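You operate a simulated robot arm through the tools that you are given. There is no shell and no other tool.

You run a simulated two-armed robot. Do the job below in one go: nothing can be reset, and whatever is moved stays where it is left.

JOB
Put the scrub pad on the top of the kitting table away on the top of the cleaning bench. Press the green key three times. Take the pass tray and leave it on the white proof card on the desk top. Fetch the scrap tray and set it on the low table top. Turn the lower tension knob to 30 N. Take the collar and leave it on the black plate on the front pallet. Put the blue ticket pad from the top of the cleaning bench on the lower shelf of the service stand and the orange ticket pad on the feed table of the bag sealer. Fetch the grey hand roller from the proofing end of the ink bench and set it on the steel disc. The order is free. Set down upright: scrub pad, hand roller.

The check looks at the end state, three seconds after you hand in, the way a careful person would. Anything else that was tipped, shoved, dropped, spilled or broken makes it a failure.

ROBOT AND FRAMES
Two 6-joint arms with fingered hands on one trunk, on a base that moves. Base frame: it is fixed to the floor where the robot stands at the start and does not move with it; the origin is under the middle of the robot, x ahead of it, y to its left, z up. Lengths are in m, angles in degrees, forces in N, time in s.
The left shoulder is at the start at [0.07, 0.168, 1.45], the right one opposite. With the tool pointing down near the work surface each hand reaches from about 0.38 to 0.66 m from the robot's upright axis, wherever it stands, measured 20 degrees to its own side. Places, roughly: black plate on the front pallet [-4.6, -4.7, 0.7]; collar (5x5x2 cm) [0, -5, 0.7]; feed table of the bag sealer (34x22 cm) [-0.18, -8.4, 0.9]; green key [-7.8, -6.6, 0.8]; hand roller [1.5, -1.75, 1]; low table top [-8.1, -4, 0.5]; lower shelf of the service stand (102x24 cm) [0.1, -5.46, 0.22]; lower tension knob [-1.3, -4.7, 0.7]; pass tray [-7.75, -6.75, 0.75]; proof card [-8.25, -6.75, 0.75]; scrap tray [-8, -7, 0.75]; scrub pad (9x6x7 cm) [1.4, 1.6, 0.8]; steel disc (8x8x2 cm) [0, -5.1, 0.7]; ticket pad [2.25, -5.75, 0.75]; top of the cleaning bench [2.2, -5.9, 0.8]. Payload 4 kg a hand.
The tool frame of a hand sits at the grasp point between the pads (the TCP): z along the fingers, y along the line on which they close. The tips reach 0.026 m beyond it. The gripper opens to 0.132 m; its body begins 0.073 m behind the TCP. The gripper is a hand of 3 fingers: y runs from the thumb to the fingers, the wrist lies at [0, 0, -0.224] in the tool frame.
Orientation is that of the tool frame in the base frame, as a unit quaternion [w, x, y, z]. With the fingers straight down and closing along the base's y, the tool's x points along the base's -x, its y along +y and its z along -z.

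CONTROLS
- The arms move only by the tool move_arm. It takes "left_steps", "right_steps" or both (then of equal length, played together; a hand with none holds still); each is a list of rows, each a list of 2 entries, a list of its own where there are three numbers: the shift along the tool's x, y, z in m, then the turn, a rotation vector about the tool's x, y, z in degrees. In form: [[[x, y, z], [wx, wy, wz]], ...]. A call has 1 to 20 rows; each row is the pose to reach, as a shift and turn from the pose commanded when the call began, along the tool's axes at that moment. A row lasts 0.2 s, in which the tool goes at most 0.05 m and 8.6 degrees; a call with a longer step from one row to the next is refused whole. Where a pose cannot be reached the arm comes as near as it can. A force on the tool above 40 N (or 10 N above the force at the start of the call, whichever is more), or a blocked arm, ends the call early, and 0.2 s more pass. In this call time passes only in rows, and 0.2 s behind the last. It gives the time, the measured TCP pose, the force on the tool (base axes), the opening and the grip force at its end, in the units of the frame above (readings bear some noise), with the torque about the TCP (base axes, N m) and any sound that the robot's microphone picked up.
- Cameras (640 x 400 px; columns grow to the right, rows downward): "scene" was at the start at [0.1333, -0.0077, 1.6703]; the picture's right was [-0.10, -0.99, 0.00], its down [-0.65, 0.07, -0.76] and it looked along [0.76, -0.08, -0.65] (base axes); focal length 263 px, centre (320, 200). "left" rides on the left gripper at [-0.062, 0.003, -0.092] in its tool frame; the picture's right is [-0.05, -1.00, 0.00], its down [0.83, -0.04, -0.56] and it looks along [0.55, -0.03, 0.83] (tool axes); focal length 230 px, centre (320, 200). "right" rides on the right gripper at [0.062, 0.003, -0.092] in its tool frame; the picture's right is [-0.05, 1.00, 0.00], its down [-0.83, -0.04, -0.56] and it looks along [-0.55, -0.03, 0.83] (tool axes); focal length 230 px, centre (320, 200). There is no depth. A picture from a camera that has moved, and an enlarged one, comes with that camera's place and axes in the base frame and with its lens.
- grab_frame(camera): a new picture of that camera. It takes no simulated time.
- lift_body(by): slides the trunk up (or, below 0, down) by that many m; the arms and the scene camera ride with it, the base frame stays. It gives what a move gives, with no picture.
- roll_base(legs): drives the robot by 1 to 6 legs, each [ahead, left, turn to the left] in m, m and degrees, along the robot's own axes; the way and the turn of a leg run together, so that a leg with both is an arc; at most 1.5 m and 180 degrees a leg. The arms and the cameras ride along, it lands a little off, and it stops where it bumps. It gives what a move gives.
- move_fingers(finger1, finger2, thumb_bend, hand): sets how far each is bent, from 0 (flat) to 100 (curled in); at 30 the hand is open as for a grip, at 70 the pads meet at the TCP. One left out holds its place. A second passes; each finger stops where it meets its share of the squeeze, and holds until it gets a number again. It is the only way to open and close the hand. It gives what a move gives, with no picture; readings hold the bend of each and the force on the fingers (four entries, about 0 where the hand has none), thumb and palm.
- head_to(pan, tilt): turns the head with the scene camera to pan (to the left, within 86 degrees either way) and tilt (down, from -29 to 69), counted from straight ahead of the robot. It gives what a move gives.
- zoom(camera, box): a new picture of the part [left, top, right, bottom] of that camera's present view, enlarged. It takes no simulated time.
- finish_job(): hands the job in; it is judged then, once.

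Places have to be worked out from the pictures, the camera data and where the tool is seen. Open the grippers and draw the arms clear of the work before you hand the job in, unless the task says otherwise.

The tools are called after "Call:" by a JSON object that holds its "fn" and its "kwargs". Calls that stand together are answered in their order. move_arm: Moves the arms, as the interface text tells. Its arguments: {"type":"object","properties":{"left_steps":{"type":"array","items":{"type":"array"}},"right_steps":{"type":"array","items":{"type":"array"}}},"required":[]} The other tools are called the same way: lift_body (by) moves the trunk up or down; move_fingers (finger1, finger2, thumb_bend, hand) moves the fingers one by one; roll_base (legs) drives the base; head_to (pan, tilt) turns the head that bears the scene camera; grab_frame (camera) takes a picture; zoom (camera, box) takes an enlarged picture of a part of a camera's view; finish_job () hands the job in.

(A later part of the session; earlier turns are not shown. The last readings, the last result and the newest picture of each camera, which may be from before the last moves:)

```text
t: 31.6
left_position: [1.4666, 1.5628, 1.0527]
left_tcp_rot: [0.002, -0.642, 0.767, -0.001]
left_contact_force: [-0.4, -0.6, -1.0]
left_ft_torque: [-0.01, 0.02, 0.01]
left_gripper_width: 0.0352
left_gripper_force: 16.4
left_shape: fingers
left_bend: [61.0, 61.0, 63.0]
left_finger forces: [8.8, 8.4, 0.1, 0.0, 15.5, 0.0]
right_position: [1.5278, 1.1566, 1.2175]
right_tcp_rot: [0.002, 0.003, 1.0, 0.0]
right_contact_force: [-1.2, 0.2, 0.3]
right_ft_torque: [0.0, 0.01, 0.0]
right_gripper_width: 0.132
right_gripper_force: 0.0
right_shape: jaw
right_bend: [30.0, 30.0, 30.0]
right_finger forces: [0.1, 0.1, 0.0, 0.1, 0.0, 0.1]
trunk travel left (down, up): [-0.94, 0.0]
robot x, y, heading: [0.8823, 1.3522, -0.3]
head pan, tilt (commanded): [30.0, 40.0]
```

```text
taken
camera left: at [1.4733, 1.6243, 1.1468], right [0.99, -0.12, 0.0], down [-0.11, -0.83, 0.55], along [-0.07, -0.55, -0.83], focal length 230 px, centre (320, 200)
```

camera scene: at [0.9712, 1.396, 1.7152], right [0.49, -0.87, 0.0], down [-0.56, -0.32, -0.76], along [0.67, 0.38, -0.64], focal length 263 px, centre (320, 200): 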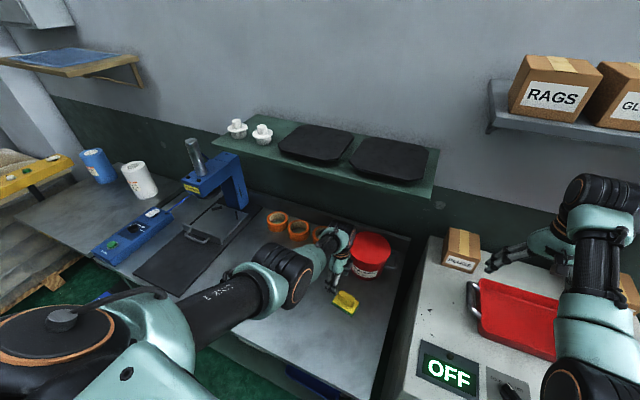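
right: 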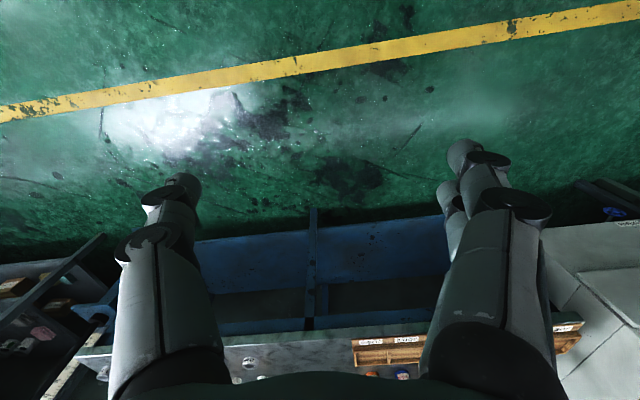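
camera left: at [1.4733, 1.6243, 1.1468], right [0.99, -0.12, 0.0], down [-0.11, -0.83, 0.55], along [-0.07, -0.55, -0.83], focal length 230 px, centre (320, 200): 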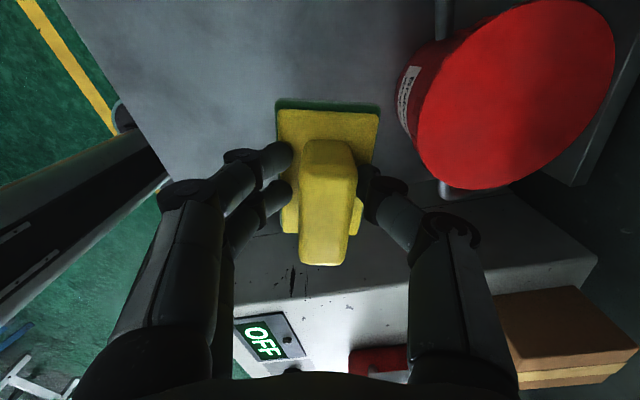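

The pad is securely held. I back off and drive right toward the ink bench, then look.

Call:
{"fn": "roll_base", "kwargs": {"legs": [[-0.43, 0, 0], [0, -1.25, 0], [0, -1.15, 0]]}}

Call:
{"fn": "head_to", "kwargs": {"pan": -30, "tilt": 35}}

Call:
{"fn": "grab_frame", "kwargs": {"camera": "scene"}}

```text
t: 45.5
left_position: [1.0358, -0.798, 1.0516]
left_tcp_rot: [0.002, -0.649, 0.761, -0.001]
left_contact_force: [0.4, 0.1, -0.8]
left_ft_torque: [-0.01, -0.01, 0.02]
left_gripper_width: 0.035
left_gripper_force: 15.7
left_shape: fingers
left_bend: [61.0, 61.0, 63.0]
left_finger forces: [8.6, 8.3, 0.1, 0.1, 15.5, 0.0]
right_position: [1.1043, -1.2028, 1.2175]
right_tcp_rot: [0.002, -0.005, 1.0, 0.001]
right_contact_force: [0.2, -0.5, -0.4]
right_ft_torque: [-0.02, 0.02, -0.03]
right_gripper_width: 0.1323
right_gripper_force: 0.2
right_shape: jaw
right_bend: [30.0, 30.0, 30.0]
right_finger forces: [0.1, 0.1, 0.0, 0.1, 0.0, 0.0]
trunk travel left (down, up): [-0.94, 0.0]
robot x, y, heading: [0.4576, -1.0204, 0.5]
head pan, tilt (commanded): [30.0, 40.0]
```

```text
t: 46.8
left_position: [1.0356, -0.7992, 1.0519]
left_tcp_rot: [0.002, -0.649, 0.761, -0.001]
left_contact_force: [0.3, 0.2, -0.7]
left_ft_torque: [0.01, 0.0, 0.01]
left_gripper_width: 0.0352
left_gripper_force: 16.0
left_shape: fingers
left_bend: [61.0, 61.0, 63.0]
left_finger forces: [8.6, 8.3, 0.0, 0.0, 15.5, 0.1]
right_position: [1.1042, -1.2042, 1.2169]
right_tcp_rot: [0.002, -0.006, 1.0, -0.001]
right_contact_force: [-0.5, 0.2, 0.2]
right_ft_torque: [0.0, 0.02, -0.02]
right_gripper_width: 0.132
right_gripper_force: 0.1
right_shape: jaw
right_bend: [30.0, 30.0, 30.0]
right_finger forces: [0.1, 0.0, 0.0, 0.0, 0.1, 0.1]
trunk travel left (down, up): [-0.94, 0.0]
robot x, y, heading: [0.4576, -1.0197, 0.5]
head pan, tilt (commanded): [-30.0, 35.0]
```

```text
taken
camera scene: at [0.5834, -1.0624, 1.7232], right [-0.49, -0.87, 0.0], down [-0.5, 0.28, -0.82], along [0.71, -0.4, -0.57], focal length 263 px, centre (320, 200)
```

scene: 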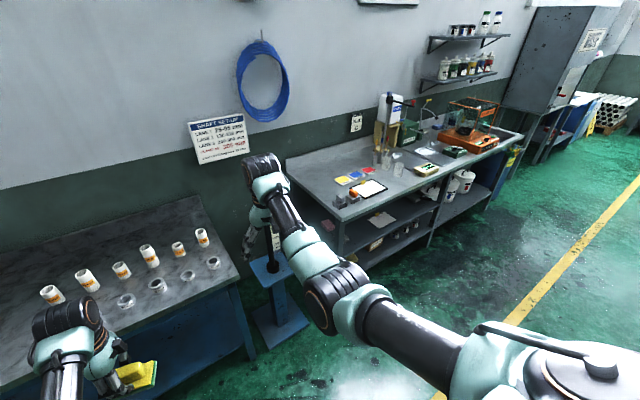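

Call:
{"fn": "zoom", "kwargs": {"camera": "scene", "box": [280, 130, 440, 230]}}

Call:
{"fn": "zoom", "kwargs": {"camera": "scene", "box": [320, 165, 400, 215]}}

```text
4.00 times, centred on (360, 180) of scene
camera zoom: at [0.5834, -1.0624, 1.7232], right [-0.49, -0.87, 0.0], down [-0.5, 0.28, -0.82], along [0.71, -0.4, -0.57], focal length 1053 px, centre (160, 280)
```

zoom: 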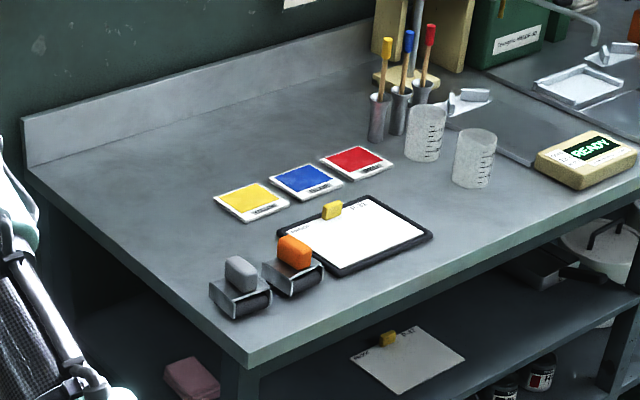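

```text
8.00 times, centred on (360, 190) of scene
camera zoom: at [0.5834, -1.0624, 1.7232], right [-0.49, -0.87, 0.0], down [-0.5, 0.28, -0.82], along [0.71, -0.4, -0.57], focal length 2105 px, centre (0, 280)
```

zoom: 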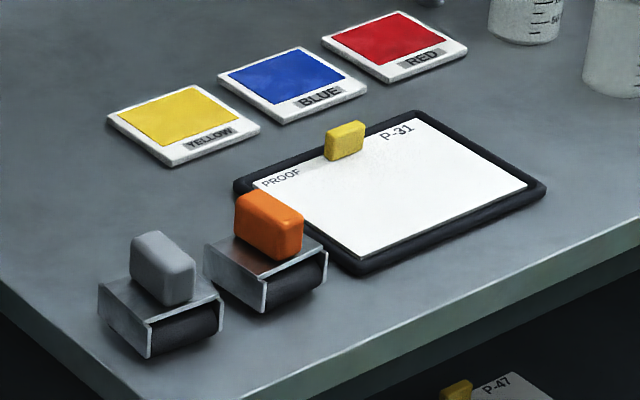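

The grey hand roller stands at the near-left corner of the ink bench (about [1.57, -1.75]); a pedestal with a post stands just left of the bench. I check that pedestal's height.

Call:
{"fn": "zoom", "kwargs": {"camera": "scene", "box": [220, 130, 340, 360]}}

Call:
{"fn": "grab_frame", "kwargs": {"camera": "right"}}

```text
1.74 times, centred on (280, 245) of scene
camera zoom: at [0.5834, -1.0624, 1.7232], right [-0.49, -0.87, 0.0], down [-0.5, 0.28, -0.82], along [0.71, -0.4, -0.57], focal length 458 px, centre (390, 122)
```

zoom: 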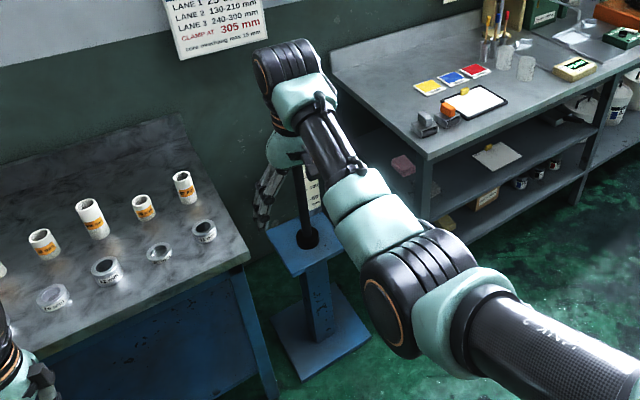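

```text
taken
camera right: at [1.0434, -1.2027, 1.3097], right [0.04, 1.0, 0.0], down [0.83, -0.03, 0.56], along [0.56, -0.02, -0.83], focal length 230 px, centre (320, 200)
```

right: 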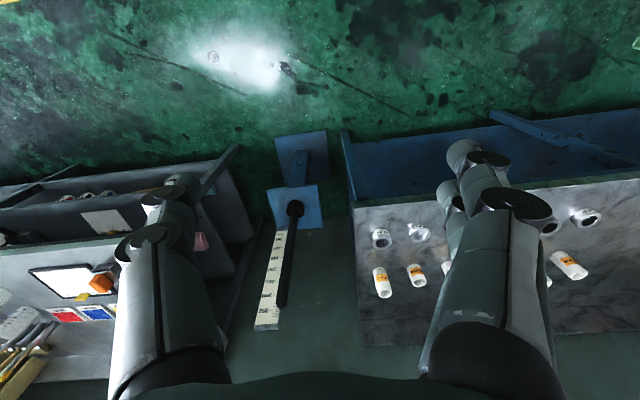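

The shaft on the pedestal reaches z≈1.0 at [1.55, -1.32]; I keep the left hand clear of it by standing straight in front of the roller at y≈-1.75. Driving right, then ahead partway.

Call:
{"fn": "roll_base", "kwargs": {"legs": [[0, -0.74, -0.5], [0.42, 0, 0]]}}

Call:
{"fn": "grab_frame", "kwargs": {"camera": "right"}}

Call:
{"fn": "head_to", "kwargs": {"pan": 0, "tilt": 50}}

Call:
{"fn": "grab_frame", "kwargs": {"camera": "scene"}}

```text
t: 53.0
left_position: [1.4511, -1.5407, 1.0539]
left_tcp_rot: [0.003, -0.648, 0.762, -0.002]
left_contact_force: [-0.2, 0.2, -1.2]
left_ft_torque: [0.0, 0.01, -0.01]
left_gripper_width: 0.0353
left_gripper_force: 15.9
left_shape: fingers
left_bend: [61.0, 61.0, 63.0]
left_finger forces: [8.5, 8.3, 0.0, 0.0, 15.5, 0.1]
right_position: [1.5187, -1.9463, 1.2181]
right_tcp_rot: [0.003, -0.003, 1.0, 0.0]
right_contact_force: [-0.1, 0.1, 0.5]
right_ft_torque: [0.0, -0.01, 0.01]
right_gripper_width: 0.1317
right_gripper_force: 0.1
right_shape: jaw
right_bend: [30.0, 30.0, 30.0]
right_finger forces: [0.1, 0.0, 0.1, 0.0, 0.0, 0.0]
trunk travel left (down, up): [-0.94, 0.0]
robot x, y, heading: [0.8753, -1.7603, 0.6]
head pan, tilt (commanded): [-30.0, 35.0]
```

```text
taken
camera right: at [1.4576, -1.9445, 1.3107], right [0.05, 1.0, 0.0], down [0.83, -0.04, 0.56], along [0.56, -0.03, -0.83], focal length 230 px, centre (320, 200)
```

right: 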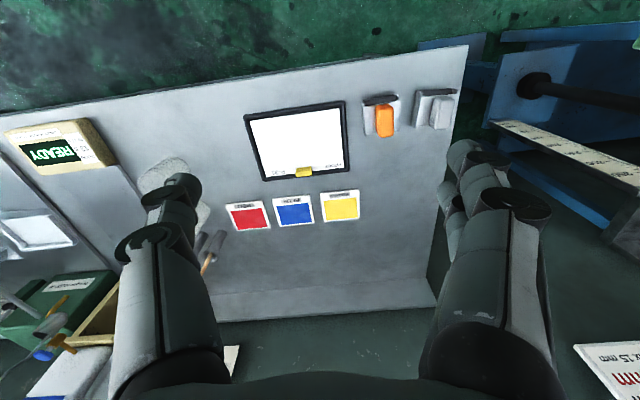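

```text
t: 53.9
left_position: [1.4538, -1.5414, 1.0513]
left_tcp_rot: [0.003, -0.647, 0.762, -0.002]
left_contact_force: [0.5, 0.0, -0.2]
left_ft_torque: [-0.01, -0.02, 0.02]
left_gripper_width: 0.0352
left_gripper_force: 15.8
left_shape: fingers
left_bend: [61.0, 61.0, 63.0]
left_finger forces: [8.5, 8.3, 0.0, 0.1, 15.5, 0.0]
right_position: [1.5217, -1.946, 1.2167]
right_tcp_rot: [0.002, -0.004, 1.0, -0.001]
right_contact_force: [0.4, 0.1, -0.3]
right_ft_torque: [0.03, -0.03, -0.01]
right_gripper_width: 0.1317
right_gripper_force: 0.0
right_shape: jaw
right_bend: [30.0, 30.0, 30.0]
right_finger forces: [0.1, 0.1, 0.1, 0.1, 0.1, 0.1]
trunk travel left (down, up): [-0.94, 0.0]
robot x, y, heading: [0.8764, -1.7562, 0.4]
head pan, tilt (commanded): [0.0, 50.0]
```

```text
taken
camera scene: at [1.0016, -1.7587, 1.7014], right [0.01, -1.0, 0.0], down [-0.77, 0.0, -0.64], along [0.64, 0.0, -0.77], focal length 263 px, centre (320, 200)
```

scene: 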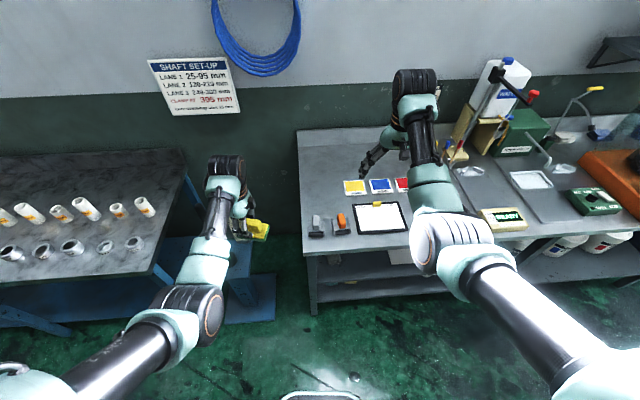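

The roller is at about [1.55, -1.75], block top ≈0.91. I zoom in on it for its orientation.

Call:
{"fn": "zoom", "kwargs": {"camera": "right", "box": [352, 70, 480, 150]}}

Call:
{"fn": "zoom", "kwargs": {"camera": "scene", "box": [288, 190, 384, 250]}}

```text
5.00 times, centred on (416, 110) of right
camera zoom: at [1.4604, -1.9445, 1.3094], right [0.05, 1.0, 0.0], down [0.83, -0.04, 0.56], along [0.56, -0.03, -0.83], focal length 1150 px, centre (-160, 650)
```

zoom: 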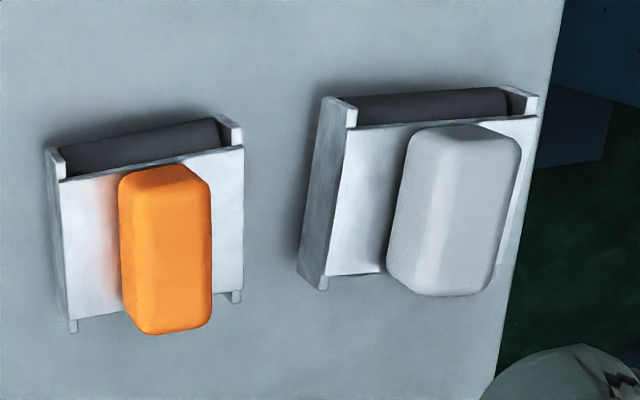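

```text
6.67 times, centred on (336, 220) of scene
camera zoom: at [1.0016, -1.7587, 1.7014], right [0.01, -1.0, 0.0], down [-0.77, 0.0, -0.64], along [0.64, 0.0, -0.77], focal length 1754 px, centre (213, 67)
```

zoom: 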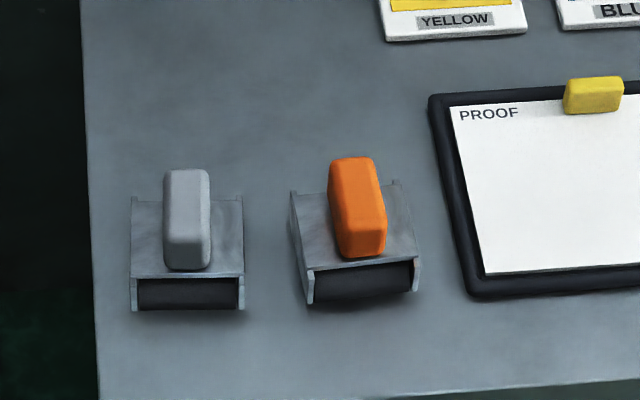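

Block centre is at about [1.56, -1.741], thin across y, matching the right hand's closing line. I narrow the right fingers, roll 14 cm ahead and bring the right hand above it.

Call:
{"fn": "move_fingers", "kwargs": {"hand": "right", "finger1": 47, "finger2": 47, "thumb_bend": 47}}

Call:
{"fn": "roll_base", "kwargs": {"legs": [[0.14, 0, 0]]}}

Call:
{"fn": "move_arm", "kwargs": {"right_steps": [[[0.017, 0.034, 0.02], [0, 0, 0]], [[0.033, 0.068, 0.04], [0, 0, 0]], [[0.05, 0.102, 0.06], [0, 0, 0]], [[0.067, 0.137, 0.08], [0, 0, 0]], [[0.083, 0.171, 0.1], [0, 0, 0]], [[0.1, 0.205, 0.117], [0, 0, 0]]]}}

Call:
{"fn": "grab_frame", "kwargs": {"camera": "right"}}

Call:
{"fn": "grab_frame", "kwargs": {"camera": "scene"}}

```text
t: 54.9
left_position: [1.4536, -1.5411, 1.0531]
left_tcp_rot: [0.003, -0.648, 0.762, -0.001]
left_contact_force: [-0.1, -0.5, 0.0]
left_ft_torque: [0.01, -0.01, -0.02]
left_gripper_width: 0.035
left_gripper_force: 16.0
left_shape: fingers
left_bend: [61.0, 61.0, 63.0]
left_finger forces: [8.5, 8.4, 0.0, 0.0, 15.4, 0.0]
right_position: [1.5201, -1.947, 1.2172]
right_tcp_rot: [0.003, -0.003, 1.0, 0.0]
right_contact_force: [-0.4, 0.3, 0.2]
right_ft_torque: [0.01, 0.01, 0.04]
right_gripper_width: 0.0786
right_gripper_force: 0.1
right_shape: fingers
right_bend: [47.0, 47.0, 47.0]
right_finger forces: [0.0, 0.1, 0.1, 0.0, 0.1, 0.0]
trunk travel left (down, up): [-0.94, 0.0]
robot x, y, heading: [0.8735, -1.7638, 0.5]
head pan, tilt (commanded): [0.0, 50.0]
```

```text
t: 56.2
left_position: [1.5855, -1.5371, 1.0543]
left_tcp_rot: [0.003, -0.65, 0.76, -0.001]
left_contact_force: [-0.1, 0.0, 0.2]
left_ft_torque: [0.0, 0.0, 0.0]
left_gripper_width: 0.0354
left_gripper_force: 16.5
left_shape: fingers
left_bend: [61.0, 61.0, 63.0]
left_finger forces: [8.6, 8.2, 0.0, 0.0, 15.5, 0.0]
right_position: [1.6528, -1.9408, 1.2181]
right_tcp_rot: [0.002, -0.006, 1.0, 0.0]
right_contact_force: [-0.2, -0.3, 0.5]
right_ft_torque: [0.0, 0.0, -0.02]
right_gripper_width: 0.0786
right_gripper_force: 0.0
right_shape: fingers
right_bend: [47.0, 47.0, 47.0]
right_finger forces: [0.0, 0.0, 0.0, 0.1, 0.0, 0.1]
trunk travel left (down, up): [-0.94, 0.0]
robot x, y, heading: [1.0062, -1.7585, 0.7]
head pan, tilt (commanded): [0.0, 50.0]
```

```text
t: 57.8
left_position: [1.5879, -1.5381, 1.0545]
left_tcp_rot: [0.003, -0.649, 0.761, -0.002]
left_contact_force: [0.2, 0.9, -1.0]
left_ft_torque: [-0.02, -0.03, -0.02]
left_gripper_width: 0.035
left_gripper_force: 15.5
left_shape: fingers
left_bend: [61.0, 61.0, 63.0]
left_finger forces: [8.4, 8.2, 0.0, 0.1, 15.5, 0.1]
right_position: [1.6139, -1.8427, 1.0857]
right_tcp_rot: [0.01, 0.021, 0.999, -0.032]
right_contact_force: [0.5, 0.7, 0.0]
right_ft_torque: [-0.01, 0.02, 0.02]
right_gripper_width: 0.078
right_gripper_force: 0.0
right_shape: fingers
right_bend: [47.0, 47.0, 47.0]
right_finger forces: [0.0, 0.0, 0.0, 0.0, 0.1, 0.1]
right hand out of reach, approached as far as the arm can: row 5, 6
trunk travel left (down, up): [-0.94, 0.0]
robot x, y, heading: [1.0101, -1.7601, 0.7]
head pan, tilt (commanded): [0.0, 50.0]
stopped in row 6 (right hand): the arm was blocked; the commanded pose is now the measured one
```

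```text
taken
camera right: at [1.5523, -1.8316, 1.1782], right [0.1, 0.99, -0.06], down [0.82, -0.04, 0.57], along [0.57, -0.11, -0.82], focal length 230 px, centre (320, 200)
```

right: 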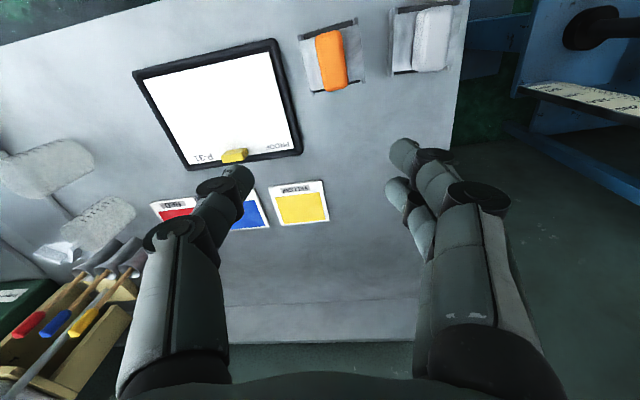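

```text
taken
camera scene: at [1.1361, -1.7571, 1.7014], right [0.01, -1.0, 0.0], down [-0.77, -0.01, -0.64], along [0.64, 0.01, -0.77], focal length 263 px, centre (320, 200)
```

scene: 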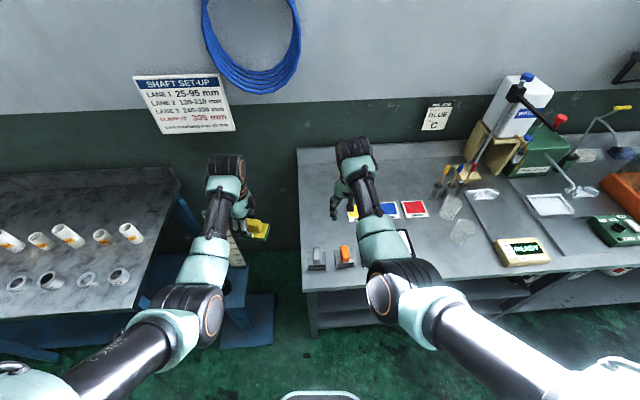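

The right arm can't cross inward; the roller must lie ~20° to the right of the robot. I'll back off, turn the robot 45° left (keeps the left hand away from the shaft) and approach from there.

Call:
{"fn": "roll_base", "kwargs": {"legs": [[-0.3, 0, 0]]}}

Call:
{"fn": "move_arm", "kwargs": {"right_steps": [[[0.021, -0.027, -0.002], [-0.9, 0.3, -0.6]], [[0.042, -0.054, -0.004], [-1.8, 0.5, -1.2]], [[0.063, -0.081, -0.006], [-2.7, 0.8, -1.8]], [[0.084, -0.107, -0.006], [-3.7, 1.1, -2.4]]]}}

Call:
{"fn": "roll_base", "kwargs": {"legs": [[0, 0, 44.3]]}}

Call:
{"fn": "grab_frame", "kwargs": {"camera": "scene"}}

```text
t: 59.9
left_position: [1.2877, -1.5379, 1.0513]
left_tcp_rot: [0.003, -0.651, 0.759, -0.001]
left_contact_force: [0.1, -0.9, 0.0]
left_ft_torque: [0.02, 0.01, -0.01]
left_gripper_width: 0.0354
left_gripper_force: 16.0
left_shape: fingers
left_bend: [61.0, 61.0, 63.0]
left_finger forces: [8.5, 8.2, 0.1, 0.0, 15.5, 0.1]
right_position: [1.3142, -1.8448, 1.0848]
right_tcp_rot: [0.008, 0.02, 0.999, -0.032]
right_contact_force: [-0.2, 0.7, -0.9]
right_ft_torque: [-0.02, 0.03, 0.0]
right_gripper_width: 0.0782
right_gripper_force: 0.0
right_shape: fingers
right_bend: [47.0, 47.0, 47.0]
right_finger forces: [0.1, 0.0, 0.0, 0.0, 0.0, 0.1]
trunk travel left (down, up): [-0.94, 0.0]
robot x, y, heading: [0.7099, -1.768, 0.6]
head pan, tilt (commanded): [0.0, 50.0]
```

```text
t: 60.9
left_position: [1.2851, -1.5398, 1.0529]
left_tcp_rot: [0.003, -0.651, 0.759, -0.001]
left_contact_force: [-0.4, -0.1, -1.2]
left_ft_torque: [0.01, -0.01, 0.0]
left_gripper_width: 0.0352
left_gripper_force: 16.0
left_shape: fingers
left_bend: [61.0, 61.0, 63.0]
left_finger forces: [8.4, 8.2, 0.0, 0.1, 15.4, 0.0]
right_position: [1.2225, -1.9451, 1.095]
right_tcp_rot: [0.0, -0.002, 1.0, 0.002]
right_contact_force: [-0.2, -0.4, 0.0]
right_ft_torque: [0.02, -0.03, 0.02]
right_gripper_width: 0.0781
right_gripper_force: 0.0
right_shape: fingers
right_bend: [47.0, 47.0, 47.0]
right_finger forces: [0.0, 0.1, 0.1, 0.0, 0.1, 0.0]
trunk travel left (down, up): [-0.94, 0.0]
robot x, y, heading: [0.7072, -1.7612, 0.8]
head pan, tilt (commanded): [0.0, 50.0]
```

```text
t: 63.3
left_position: [0.9713, -1.2026, 1.0528]
left_tcp_rot: [-0.003, 0.886, -0.463, 0.0]
left_contact_force: [0.5, 0.3, -1.6]
left_ft_torque: [0.03, -0.02, 0.0]
left_gripper_width: 0.035
left_gripper_force: 15.8
left_shape: fingers
left_bend: [61.0, 61.0, 63.0]
left_finger forces: [8.3, 8.0, 0.0, 0.0, 15.4, 0.0]
right_position: [1.2083, -1.5391, 1.0949]
right_tcp_rot: [-0.001, -0.373, 0.928, 0.0]
right_contact_force: [-0.2, -0.5, 0.8]
right_ft_torque: [-0.03, -0.01, -0.02]
right_gripper_width: 0.0783
right_gripper_force: 0.0
right_shape: fingers
right_bend: [47.0, 47.0, 47.0]
right_finger forces: [0.1, 0.0, 0.0, 0.0, 0.1, 0.0]
trunk travel left (down, up): [-0.94, 0.0]
robot x, y, heading: [0.7066, -1.7655, 44.2]
head pan, tilt (commanded): [0.0, 50.0]
```

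```text
taken
camera scene: at [0.7988, -1.6733, 1.7014], right [0.7, -0.71, 0.0], down [-0.55, -0.54, -0.64], along [0.46, 0.45, -0.77], focal length 263 px, centre (320, 200)
```

scene: 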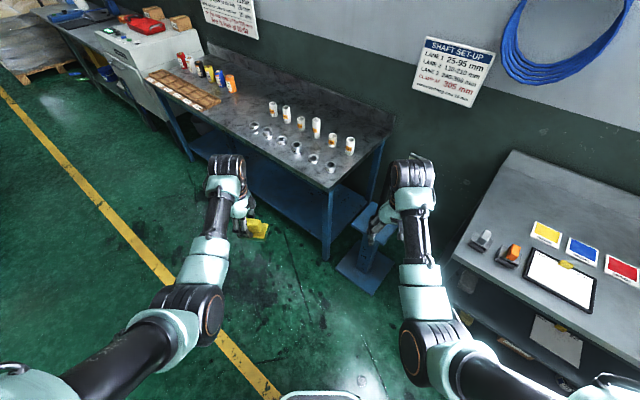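

Now I translate to the right/ahead so the right hand comes over the roller.

Call:
{"fn": "roll_base", "kwargs": {"legs": [[0.11, -0.395, 0]]}}

Call:
{"fn": "grab_frame", "kwargs": {"camera": "right"}}

Call:
{"fn": "grab_frame", "kwargs": {"camera": "scene"}}

```text
t: 65.8
left_position: [1.3275, -1.4069, 1.0526]
left_tcp_rot: [-0.002, 0.886, -0.464, 0.001]
left_contact_force: [-0.2, 0.7, -1.1]
left_ft_torque: [0.05, 0.0, 0.02]
left_gripper_width: 0.035
left_gripper_force: 15.7
left_shape: fingers
left_bend: [61.0, 61.0, 63.0]
left_finger forces: [8.3, 8.1, 0.0, 0.0, 15.3, 0.1]
right_position: [1.5616, -1.741, 1.0942]
right_tcp_rot: [0.001, -0.372, 0.928, -0.001]
right_contact_force: [0.1, 0.1, 0.0]
right_ft_torque: [0.0, -0.01, -0.03]
right_gripper_width: 0.0784
right_gripper_force: 0.1
right_shape: fingers
right_bend: [47.0, 47.0, 47.0]
right_finger forces: [0.0, 0.1, 0.0, 0.0, 0.0, 0.0]
trunk travel left (down, up): [-0.94, 0.0]
robot x, y, heading: [1.0654, -1.9649, 44.2]
head pan, tilt (commanded): [0.0, 50.0]
```

```text
taken
camera right: at [1.5155, -1.7832, 1.1881], right [-0.65, 0.76, 0.0], down [0.63, 0.54, 0.56], along [0.42, 0.36, -0.83], focal length 230 px, centre (320, 200)
```

right: 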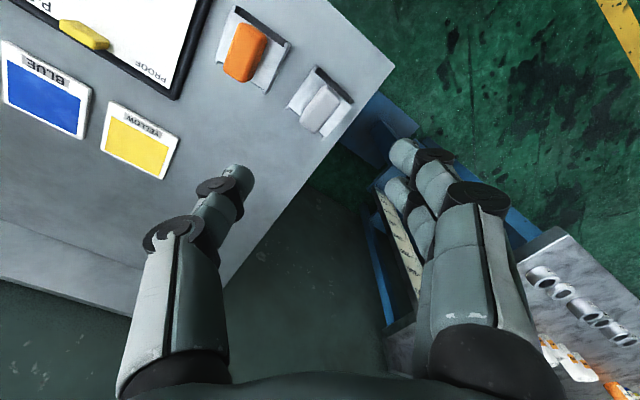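

```text
taken
camera scene: at [1.1517, -1.8755, 1.7015], right [0.7, -0.72, 0.0], down [-0.55, -0.54, -0.64], along [0.46, 0.45, -0.77], focal length 263 px, centre (320, 200)
```

scene: 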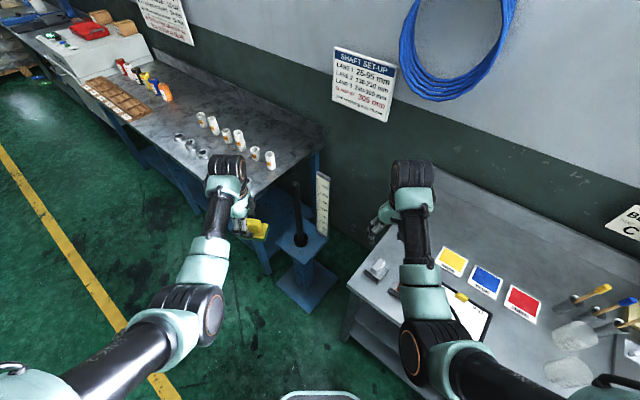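

The block is right beneath the TCP. I turn the right hand 44° so it closes across the block's thin side and lower 8 cm.

Call:
{"fn": "move_arm", "kwargs": {"right_steps": [[[0, 0, 0.01], [0, 0, 7.3]], [[0, 0, 0.02], [0, 0, 14.6]], [[0, 0, 0.03], [0, 0, 21.9]], [[0, 0, 0.045], [0, 0, 29.2]], [[0, 0, 0.06], [0, 0, 36.5]], [[0, 0, 0.08], [0, 0, 43.7]]]}}

Call:
{"fn": "grab_frame", "kwargs": {"camera": "right"}}

```text
t: 67.2
left_position: [1.3286, -1.4071, 1.0515]
left_tcp_rot: [-0.003, 0.886, -0.464, 0.0]
left_contact_force: [-0.7, 0.1, -1.4]
left_ft_torque: [0.0, 0.03, -0.01]
left_gripper_width: 0.0352
left_gripper_force: 15.7
left_shape: fingers
left_bend: [61.0, 61.0, 63.0]
left_finger forces: [8.3, 8.1, 0.1, 0.1, 15.3, 0.0]
right_position: [1.5629, -1.7444, 1.0142]
right_tcp_rot: [0.0, 0.002, 1.0, 0.0]
right_contact_force: [-1.4, -0.4, 0.1]
right_ft_torque: [-0.01, 0.02, 0.01]
right_gripper_width: 0.0782
right_gripper_force: 0.1
right_shape: fingers
right_bend: [47.0, 47.0, 47.0]
right_finger forces: [0.0, 0.1, 0.0, 0.0, 0.1, 0.0]
trunk travel left (down, up): [-0.94, 0.0]
robot x, y, heading: [1.0623, -1.9646, 44.3]
head pan, tilt (commanded): [0.0, 50.0]
```

```text
taken
camera right: at [1.5027, -1.7424, 1.1069], right [0.06, 1.0, 0.0], down [0.83, -0.05, 0.56], along [0.56, -0.03, -0.83], focal length 230 px, centre (320, 200)
```

right: 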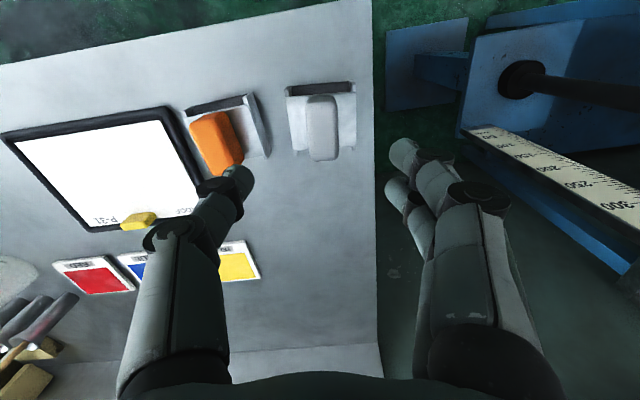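

Centred. I narrow the fingers a bit more to stay clear of the orange roller and lower 7 cm, then check.

Call:
{"fn": "move_fingers", "kwargs": {"hand": "right", "finger1": 52, "finger2": 52, "thumb_bend": 52}}

Call:
{"fn": "move_arm", "kwargs": {"right_steps": [[[0, 0, 0.025], [0, 0, 0]], [[0, 0, 0.05], [0, 0, 0]], [[0, 0, 0.075], [0, 0, 0]]]}}

Call:
{"fn": "grab_frame", "kwargs": {"camera": "right"}}

```text
t: 68.2
left_position: [1.3292, -1.4068, 1.0521]
left_tcp_rot: [-0.003, 0.886, -0.463, 0.0]
left_contact_force: [-0.3, -0.7, -0.8]
left_ft_torque: [0.03, 0.0, 0.01]
left_gripper_width: 0.0351
left_gripper_force: 16.2
left_shape: fingers
left_bend: [61.0, 61.0, 63.0]
left_finger forces: [8.3, 8.0, 0.0, 0.0, 15.4, 0.0]
right_position: [1.5633, -1.7453, 1.0143]
right_tcp_rot: [-0.001, 0.001, 1.0, 0.0]
right_contact_force: [0.0, -0.8, -0.2]
right_ft_torque: [-0.02, 0.05, 0.01]
right_gripper_width: 0.0618
right_gripper_force: 0.1
right_shape: fingers
right_bend: [52.0, 52.0, 52.0]
right_finger forces: [0.0, 0.1, 0.0, 0.1, 0.0, 0.1]
trunk travel left (down, up): [-0.94, 0.0]
robot x, y, heading: [1.0666, -1.961, 44.2]
head pan, tilt (commanded): [0.0, 50.0]
```

```text
t: 69.0
left_position: [1.329, -1.4078, 1.0518]
left_tcp_rot: [-0.004, 0.886, -0.464, 0.0]
left_contact_force: [0.0, 0.2, -1.7]
left_ft_torque: [0.0, -0.01, 0.01]
left_gripper_width: 0.0352
left_gripper_force: 15.6
left_shape: fingers
left_bend: [61.0, 61.0, 63.0]
left_finger forces: [8.2, 8.0, 0.0, 0.0, 15.4, 0.0]
right_position: [1.5624, -1.745, 0.94]
right_tcp_rot: [0.0, 0.001, 1.0, 0.001]
right_contact_force: [0.7, 0.4, 0.3]
right_ft_torque: [0.04, 0.01, -0.03]
right_gripper_width: 0.0619
right_gripper_force: 0.1
right_shape: fingers
right_bend: [52.0, 52.0, 52.0]
right_finger forces: [0.0, 0.0, 0.0, 0.1, 0.0, 0.1]
trunk travel left (down, up): [-0.94, 0.0]
robot x, y, heading: [1.0596, -1.968, 44.3]
head pan, tilt (commanded): [0.0, 50.0]
```

```text
taken
camera right: at [1.5014, -1.7418, 1.0324], right [0.05, 1.0, 0.0], down [0.83, -0.04, 0.56], along [0.55, -0.03, -0.83], focal length 230 px, centre (320, 200)
```

right: 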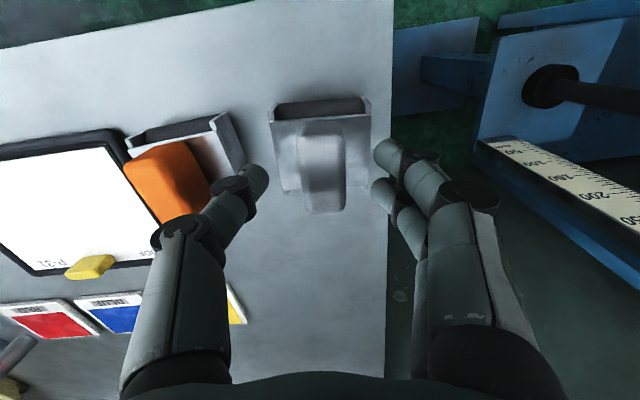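

Block lies between fingers and thumb. I lower a further 4.3 cm with a 6 mm shift ahead, then look.

Call:
{"fn": "move_arm", "kwargs": {"right_steps": [[[-0.006, 0, 0.015], [0, 0, 0]], [[-0.006, 0, 0.03], [0, 0, 0]], [[-0.006, 0, 0.043], [0, 0, 0]]]}}

Call:
{"fn": "grab_frame", "kwargs": {"camera": "right"}}

```text
t: 69.8
left_position: [1.3281, -1.4074, 1.0515]
left_tcp_rot: [-0.003, 0.886, -0.464, 0.001]
left_contact_force: [0.8, -0.7, -1.0]
left_ft_torque: [-0.02, -0.01, -0.03]
left_gripper_width: 0.0353
left_gripper_force: 16.1
left_shape: fingers
left_bend: [61.0, 61.0, 63.0]
left_finger forces: [8.3, 7.9, 0.0, 0.0, 15.4, 0.0]
right_position: [1.5676, -1.7419, 0.8979]
right_tcp_rot: [0.0, 0.002, 1.0, -0.001]
right_contact_force: [-0.8, 1.0, 2.6]
right_ft_torque: [0.05, 0.01, 0.03]
right_gripper_width: 0.0645
right_gripper_force: 1.2
right_shape: fingers
right_bend: [51.0, 51.0, 52.0]
right_finger forces: [0.9, 1.1, 0.0, 0.0, 1.2, 0.0]
trunk travel left (down, up): [-0.94, 0.0]
robot x, y, heading: [1.0655, -1.9651, 44.1]
head pan, tilt (commanded): [0.0, 50.0]
```

```text
taken
camera right: at [1.5068, -1.7402, 0.9905], right [0.05, 1.0, 0.0], down [0.83, -0.04, 0.56], along [0.55, -0.03, -0.83], focal length 230 px, centre (320, 200)
```

right: 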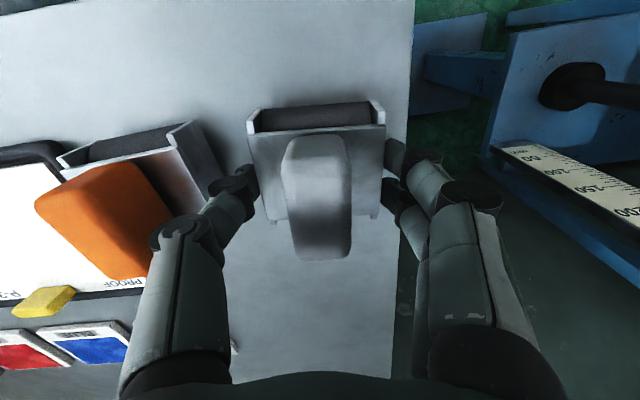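

The finger tips have come beside the 6 cm frame (light 1 N contact). I rise 1.2 cm so they close on the block itself, then grip.

Call:
{"fn": "move_arm", "kwargs": {"right_steps": [[[0, 0, -0.012], [0, 0, 0]]]}}

Call:
{"fn": "move_fingers", "kwargs": {"hand": "right", "finger1": 74, "finger2": 74, "thumb_bend": 74}}

Call:
{"fn": "grab_frame", "kwargs": {"camera": "right"}}

```text
t: 70.2
left_position: [1.3274, -1.4071, 1.0523]
left_tcp_rot: [-0.003, 0.886, -0.464, 0.0]
left_contact_force: [0.2, 0.2, -0.4]
left_ft_torque: [0.0, -0.02, -0.02]
left_gripper_width: 0.0353
left_gripper_force: 16.0
left_shape: fingers
left_bend: [61.0, 61.0, 63.0]
left_finger forces: [8.4, 8.1, 0.1, 0.0, 15.4, 0.0]
right_position: [1.5685, -1.7435, 0.9081]
right_tcp_rot: [0.0, 0.001, 1.0, 0.001]
right_contact_force: [-0.2, -0.1, -1.1]
right_ft_torque: [-0.01, 0.01, 0.0]
right_gripper_width: 0.0645
right_gripper_force: 1.2
right_shape: fingers
right_bend: [51.0, 51.0, 51.0]
right_finger forces: [0.6, 0.8, 0.0, 0.1, 1.4, 0.0]
trunk travel left (down, up): [-0.94, 0.0]
robot x, y, heading: [1.0641, -1.9698, 44.3]
head pan, tilt (commanded): [0.0, 50.0]
```

```text
t: 71.2
left_position: [1.3285, -1.4078, 1.0514]
left_tcp_rot: [-0.003, 0.886, -0.464, 0.0]
left_contact_force: [0.0, 0.2, -0.1]
left_ft_torque: [0.01, 0.06, -0.01]
left_gripper_width: 0.0355
left_gripper_force: 15.6
left_shape: fingers
left_bend: [61.0, 61.0, 63.0]
left_finger forces: [8.4, 8.1, 0.1, 0.0, 15.4, 0.1]
right_position: [1.569, -1.744, 0.9087]
right_tcp_rot: [0.0, 0.001, 1.0, 0.0]
right_contact_force: [-0.5, 0.4, -1.7]
right_ft_torque: [0.01, -0.03, 0.03]
right_gripper_width: 0.0609
right_gripper_force: 20.3
right_shape: fingers
right_bend: [51.0, 51.0, 59.0]
right_finger forces: [10.1, 10.1, 0.0, 0.0, 20.2, 0.1]
trunk travel left (down, up): [-0.94, 0.0]
robot x, y, heading: [1.0662, -1.9667, 44.3]
head pan, tilt (commanded): [0.0, 50.0]
```

```text
taken
camera right: at [1.5081, -1.7419, 1.0017], right [0.05, 1.0, 0.0], down [0.83, -0.04, 0.56], along [0.55, -0.03, -0.83], focal length 230 px, centre (320, 200)
```

right: 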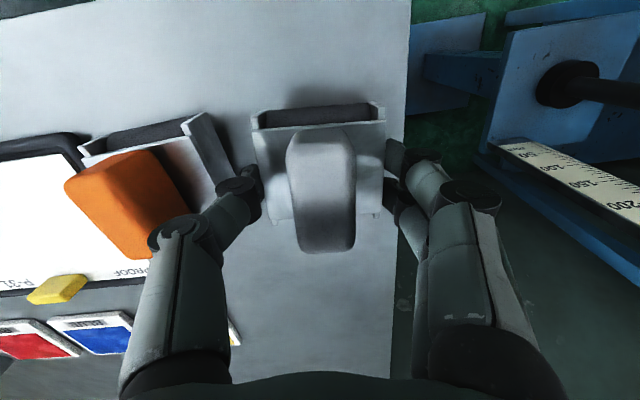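

The hand is gripping the frame's sides (6.1 cm). For a deeper, firmer hold I open slightly, lower 1.4 cm and close again on the frame.

Call:
{"fn": "move_fingers", "kwargs": {"hand": "right", "finger1": 49, "finger2": 49, "thumb_bend": 51}}

Call:
{"fn": "move_arm", "kwargs": {"right_steps": [[[0, 0, 0.014], [0, 0, 0]]]}}

Call:
{"fn": "move_fingers", "kwargs": {"hand": "right", "finger1": 74, "finger2": 74, "thumb_bend": 74}}

Call:
{"fn": "grab_frame", "kwargs": {"camera": "right"}}

```text
t: 72.2
left_position: [1.3269, -1.4078, 1.052]
left_tcp_rot: [-0.003, 0.886, -0.464, 0.0]
left_contact_force: [-1.3, 0.9, -0.9]
left_ft_torque: [0.0, 0.01, 0.01]
left_gripper_width: 0.035
left_gripper_force: 15.8
left_shape: fingers
left_bend: [61.0, 61.0, 63.0]
left_finger forces: [8.2, 8.0, 0.0, 0.1, 15.4, 0.0]
right_position: [1.5687, -1.7443, 0.9089]
right_tcp_rot: [0.0, 0.0, 1.0, 0.0]
right_contact_force: [0.0, 0.7, 0.7]
right_ft_torque: [-0.01, 0.01, -0.02]
right_gripper_width: 0.0685
right_gripper_force: 0.6
right_shape: fingers
right_bend: [49.0, 49.0, 51.0]
right_finger forces: [0.4, 0.1, 0.0, 0.0, 0.0, 0.1]
trunk travel left (down, up): [-0.94, 0.0]
robot x, y, heading: [1.065, -1.968, 44.4]
head pan, tilt (commanded): [0.0, 50.0]
```

```text
t: 72.6
left_position: [1.3281, -1.4066, 1.0522]
left_tcp_rot: [-0.003, 0.885, -0.465, -0.001]
left_contact_force: [-0.2, 0.6, -1.3]
left_ft_torque: [0.01, 0.01, 0.04]
left_gripper_width: 0.0353
left_gripper_force: 15.8
left_shape: fingers
left_bend: [61.0, 61.0, 63.0]
left_finger forces: [8.3, 8.0, 0.0, 0.0, 15.4, 0.1]
right_position: [1.5675, -1.7431, 0.8966]
right_tcp_rot: [0.0, 0.0, 1.0, -0.001]
right_contact_force: [0.1, -0.3, -0.5]
right_ft_torque: [-0.02, 0.0, 0.01]
right_gripper_width: 0.068
right_gripper_force: 0.1
right_shape: fingers
right_bend: [49.0, 49.0, 51.0]
right_finger forces: [0.0, 0.0, 0.0, 0.0, 0.1, 0.0]
trunk travel left (down, up): [-0.94, 0.0]
robot x, y, heading: [1.0639, -1.967, 44.5]
head pan, tilt (commanded): [0.0, 50.0]
```

```text
t: 73.6
left_position: [1.3288, -1.4074, 1.0528]
left_tcp_rot: [-0.003, 0.886, -0.464, -0.001]
left_contact_force: [1.4, 0.2, -1.3]
left_ft_torque: [0.02, -0.02, 0.0]
left_gripper_width: 0.0351
left_gripper_force: 16.1
left_shape: fingers
left_bend: [61.0, 61.0, 63.0]
left_finger forces: [8.3, 8.0, 0.1, 0.0, 15.4, 0.1]
right_position: [1.5678, -1.7428, 0.8944]
right_tcp_rot: [0.0, 0.001, 1.0, 0.0]
right_contact_force: [0.3, -0.5, -0.1]
right_ft_torque: [-0.01, -0.02, -0.02]
right_gripper_width: 0.0606
right_gripper_force: 20.2
right_shape: fingers
right_bend: [50.0, 49.0, 61.0]
right_finger forces: [10.3, 10.3, 0.1, 0.0, 20.5, 0.0]
trunk travel left (down, up): [-0.94, 0.0]
robot x, y, heading: [1.0673, -1.967, 44.4]
head pan, tilt (commanded): [0.0, 50.0]
```

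```text
taken
camera right: at [1.5072, -1.7404, 0.9878], right [0.05, 1.0, 0.0], down [0.83, -0.04, 0.56], along [0.55, -0.03, -0.83], focal length 230 px, centre (320, 200)
```

right: 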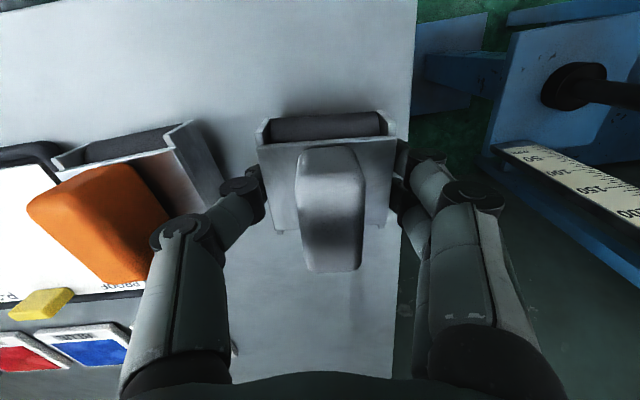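

Gripped at 20 N on the frame. I lift 3 cm with the arm and look.

Call:
{"fn": "move_arm", "kwargs": {"right_steps": [[[0, 0, -0.015], [0, 0, 0]], [[0, 0, -0.03], [0, 0, 0]]]}}

Call:
{"fn": "grab_frame", "kwargs": {"camera": "right"}}

```text
t: 74.2
left_position: [1.3272, -1.4062, 1.0522]
left_tcp_rot: [-0.002, 0.886, -0.464, 0.0]
left_contact_force: [0.0, 1.0, -0.8]
left_ft_torque: [0.03, 0.01, -0.01]
left_gripper_width: 0.0352
left_gripper_force: 15.8
left_shape: fingers
left_bend: [61.0, 61.0, 63.0]
left_finger forces: [8.3, 8.0, 0.0, 0.0, 15.4, 0.0]
right_position: [1.5704, -1.743, 0.9242]
right_tcp_rot: [0.0, 0.0, 1.0, 0.001]
right_contact_force: [-0.2, 0.3, -1.1]
right_ft_torque: [-0.02, -0.05, -0.03]
right_gripper_width: 0.0607
right_gripper_force: 20.6
right_shape: fingers
right_bend: [50.0, 49.0, 61.0]
right_finger forces: [10.2, 10.2, 0.1, 0.0, 20.5, 0.0]
trunk travel left (down, up): [-0.94, 0.0]
robot x, y, heading: [1.0648, -1.9655, 44.6]
head pan, tilt (commanded): [0.0, 50.0]
```

```text
taken
camera right: at [1.509, -1.7412, 1.0169], right [0.05, 1.0, 0.0], down [0.83, -0.04, 0.56], along [0.55, -0.03, -0.83], focal length 230 px, centre (320, 200)
```

right: 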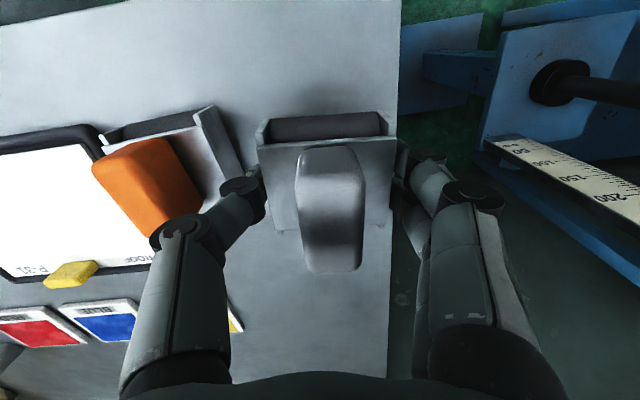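

The roller hangs firmly. I raise it further, back away from the bench, and turn to face down the aisle (-y).

Call:
{"fn": "move_arm", "kwargs": {"right_steps": [[[0, 0, -0.04], [0, 0, 0]], [[0, 0, -0.08], [0, 0, 0]], [[0, 0, -0.12], [0, 0, 0]], [[0, 0, -0.15], [0, 0, 0]]]}}

Call:
{"fn": "roll_base", "kwargs": {"legs": [[0, 0.4, 0], [-0.25, 0, 0], [0, 0, -134.5]]}}

Call:
{"fn": "head_to", "kwargs": {"pan": 0, "tilt": 25}}

Call:
{"fn": "grab_frame", "kwargs": {"camera": "scene"}}

```text
t: 75.2
left_position: [1.327, -1.406, 1.0525]
left_tcp_rot: [-0.003, 0.886, -0.464, 0.001]
left_contact_force: [0.4, 0.1, -0.2]
left_ft_torque: [0.0, 0.03, 0.0]
left_gripper_width: 0.0352
left_gripper_force: 16.4
left_shape: fingers
left_bend: [61.0, 61.0, 63.0]
left_finger forces: [8.2, 8.1, 0.0, 0.0, 15.3, 0.1]
right_position: [1.5676, -1.7429, 1.0747]
right_tcp_rot: [0.0, 0.001, 1.0, -0.001]
right_contact_force: [-0.9, 0.5, -1.9]
right_ft_torque: [0.0, -0.01, 0.05]
right_gripper_width: 0.0607
right_gripper_force: 20.3
right_shape: fingers
right_bend: [50.0, 49.0, 61.0]
right_finger forces: [10.2, 10.2, 0.0, 0.0, 20.4, 0.1]
trunk travel left (down, up): [-0.94, 0.0]
robot x, y, heading: [1.0657, -1.9661, 44.5]
head pan, tilt (commanded): [0.0, 50.0]
```

```text
t: 84.9
left_position: [0.7768, -2.4539, 1.0534]
left_tcp_rot: [0.002, 0.119, 0.993, -0.003]
left_contact_force: [-0.1, 1.4, -1.3]
left_ft_torque: [0.0, 0.02, -0.01]
left_gripper_width: 0.0351
left_gripper_force: 15.2
left_shape: fingers
left_bend: [61.0, 61.0, 64.0]
left_finger forces: [7.9, 7.5, 0.1, 0.0, 14.7, 0.0]
right_position: [0.3731, -2.3622, 1.0749]
right_tcp_rot: [-0.001, 0.935, 0.355, -0.001]
right_contact_force: [0.5, 0.4, -1.4]
right_ft_torque: [0.02, 0.0, -0.01]
right_gripper_width: 0.0602
right_gripper_force: 20.5
right_shape: fingers
right_bend: [50.0, 49.0, 61.0]
right_finger forces: [9.9, 10.1, 0.0, 0.0, 20.0, 0.1]
trunk travel left (down, up): [-0.94, 0.0]
robot x, y, heading: [0.5984, -1.861, -93.9]
head pan, tilt (commanded): [0.0, 50.0]
```

```text
t: 85.8
left_position: [0.7746, -2.4539, 1.0536]
left_tcp_rot: [0.001, 0.119, 0.993, -0.002]
left_contact_force: [0.5, -0.1, -0.7]
left_ft_torque: [0.0, -0.04, -0.01]
left_gripper_width: 0.0347
left_gripper_force: 15.6
left_shape: fingers
left_bend: [61.0, 61.0, 64.0]
left_finger forces: [7.9, 7.4, 0.0, 0.1, 14.8, 0.1]
right_position: [0.3727, -2.3611, 1.0749]
right_tcp_rot: [0.0, 0.935, 0.354, 0.001]
right_contact_force: [0.3, 0.7, -1.0]
right_ft_torque: [0.03, -0.01, 0.04]
right_gripper_width: 0.0603
right_gripper_force: 19.4
right_shape: fingers
right_bend: [50.0, 49.0, 61.0]
right_finger forces: [10.0, 10.0, 0.0, 0.0, 20.0, 0.0]
trunk travel left (down, up): [-0.94, 0.0]
robot x, y, heading: [0.5984, -1.858, -93.9]
head pan, tilt (commanded): [0.0, 25.0]
```

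```text
taken
camera scene: at [0.5894, -1.9998, 1.7388], right [-1.0, 0.07, 0.0], down [0.03, 0.42, -0.91], along [-0.06, -0.9, -0.42], focal length 263 px, centre (320, 200)
```

scene: 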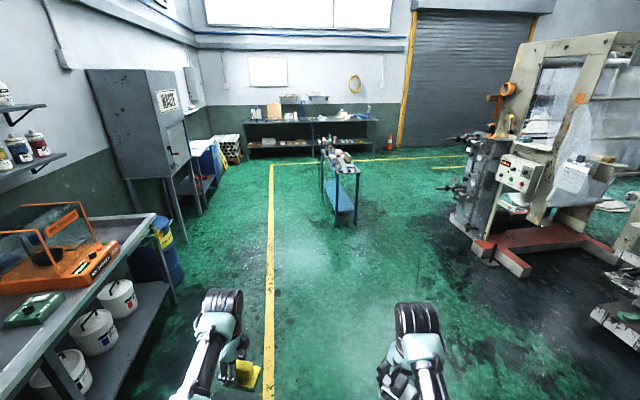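

The service stand is ahead in the aisle. I zoom in on it and on the machine to the right and the far-left corner.

Call:
{"fn": "zoom", "kwargs": {"camera": "scene", "box": [290, 130, 390, 230]}}

Call:
{"fn": "zoom", "kwargs": {"camera": "scene", "box": [430, 60, 640, 280]}}

Call:
{"fn": "zoom", "kwargs": {"camera": "scene", "box": [170, 80, 400, 200]}}

```text
4.00 times, centred on (340, 180) of scene
camera zoom: at [0.5894, -1.9998, 1.7388], right [-1.0, 0.07, 0.0], down [0.03, 0.42, -0.91], along [-0.06, -0.9, -0.42], focal length 1053 px, centre (240, 280)
```

zoom: 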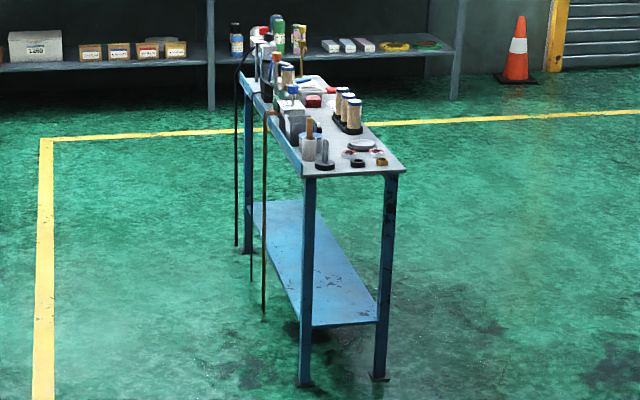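

```text
1.82 times, centred on (535, 170) of scene
camera zoom: at [0.5894, -1.9998, 1.7388], right [-1.0, 0.07, 0.0], down [0.03, 0.42, -0.91], along [-0.06, -0.9, -0.42], focal length 478 px, centre (-71, 254)
```

zoom: 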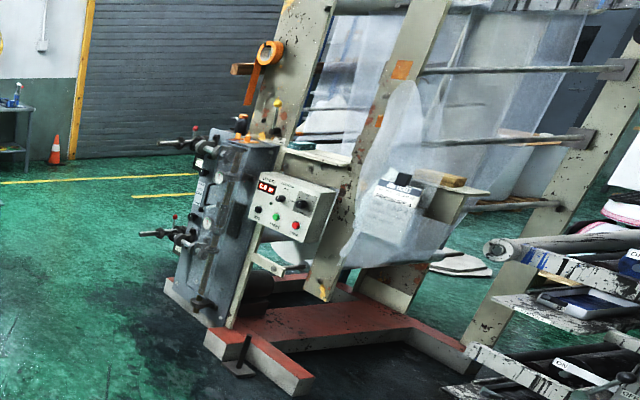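

```text
2.78 times, centred on (285, 140) of scene
camera zoom: at [0.5894, -1.9998, 1.7388], right [-1.0, 0.07, 0.0], down [0.03, 0.42, -0.91], along [-0.06, -0.9, -0.42], focal length 732 px, centre (417, 367)
```

zoom: 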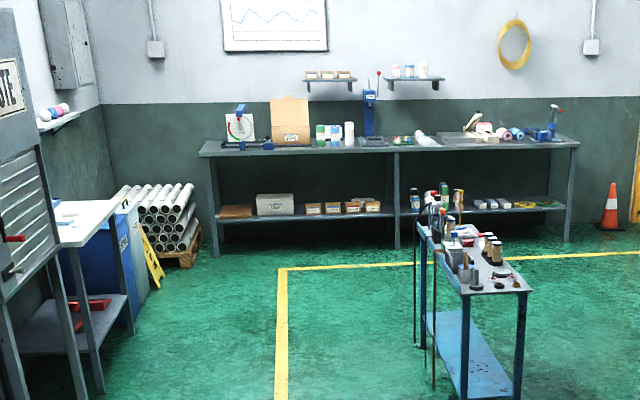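

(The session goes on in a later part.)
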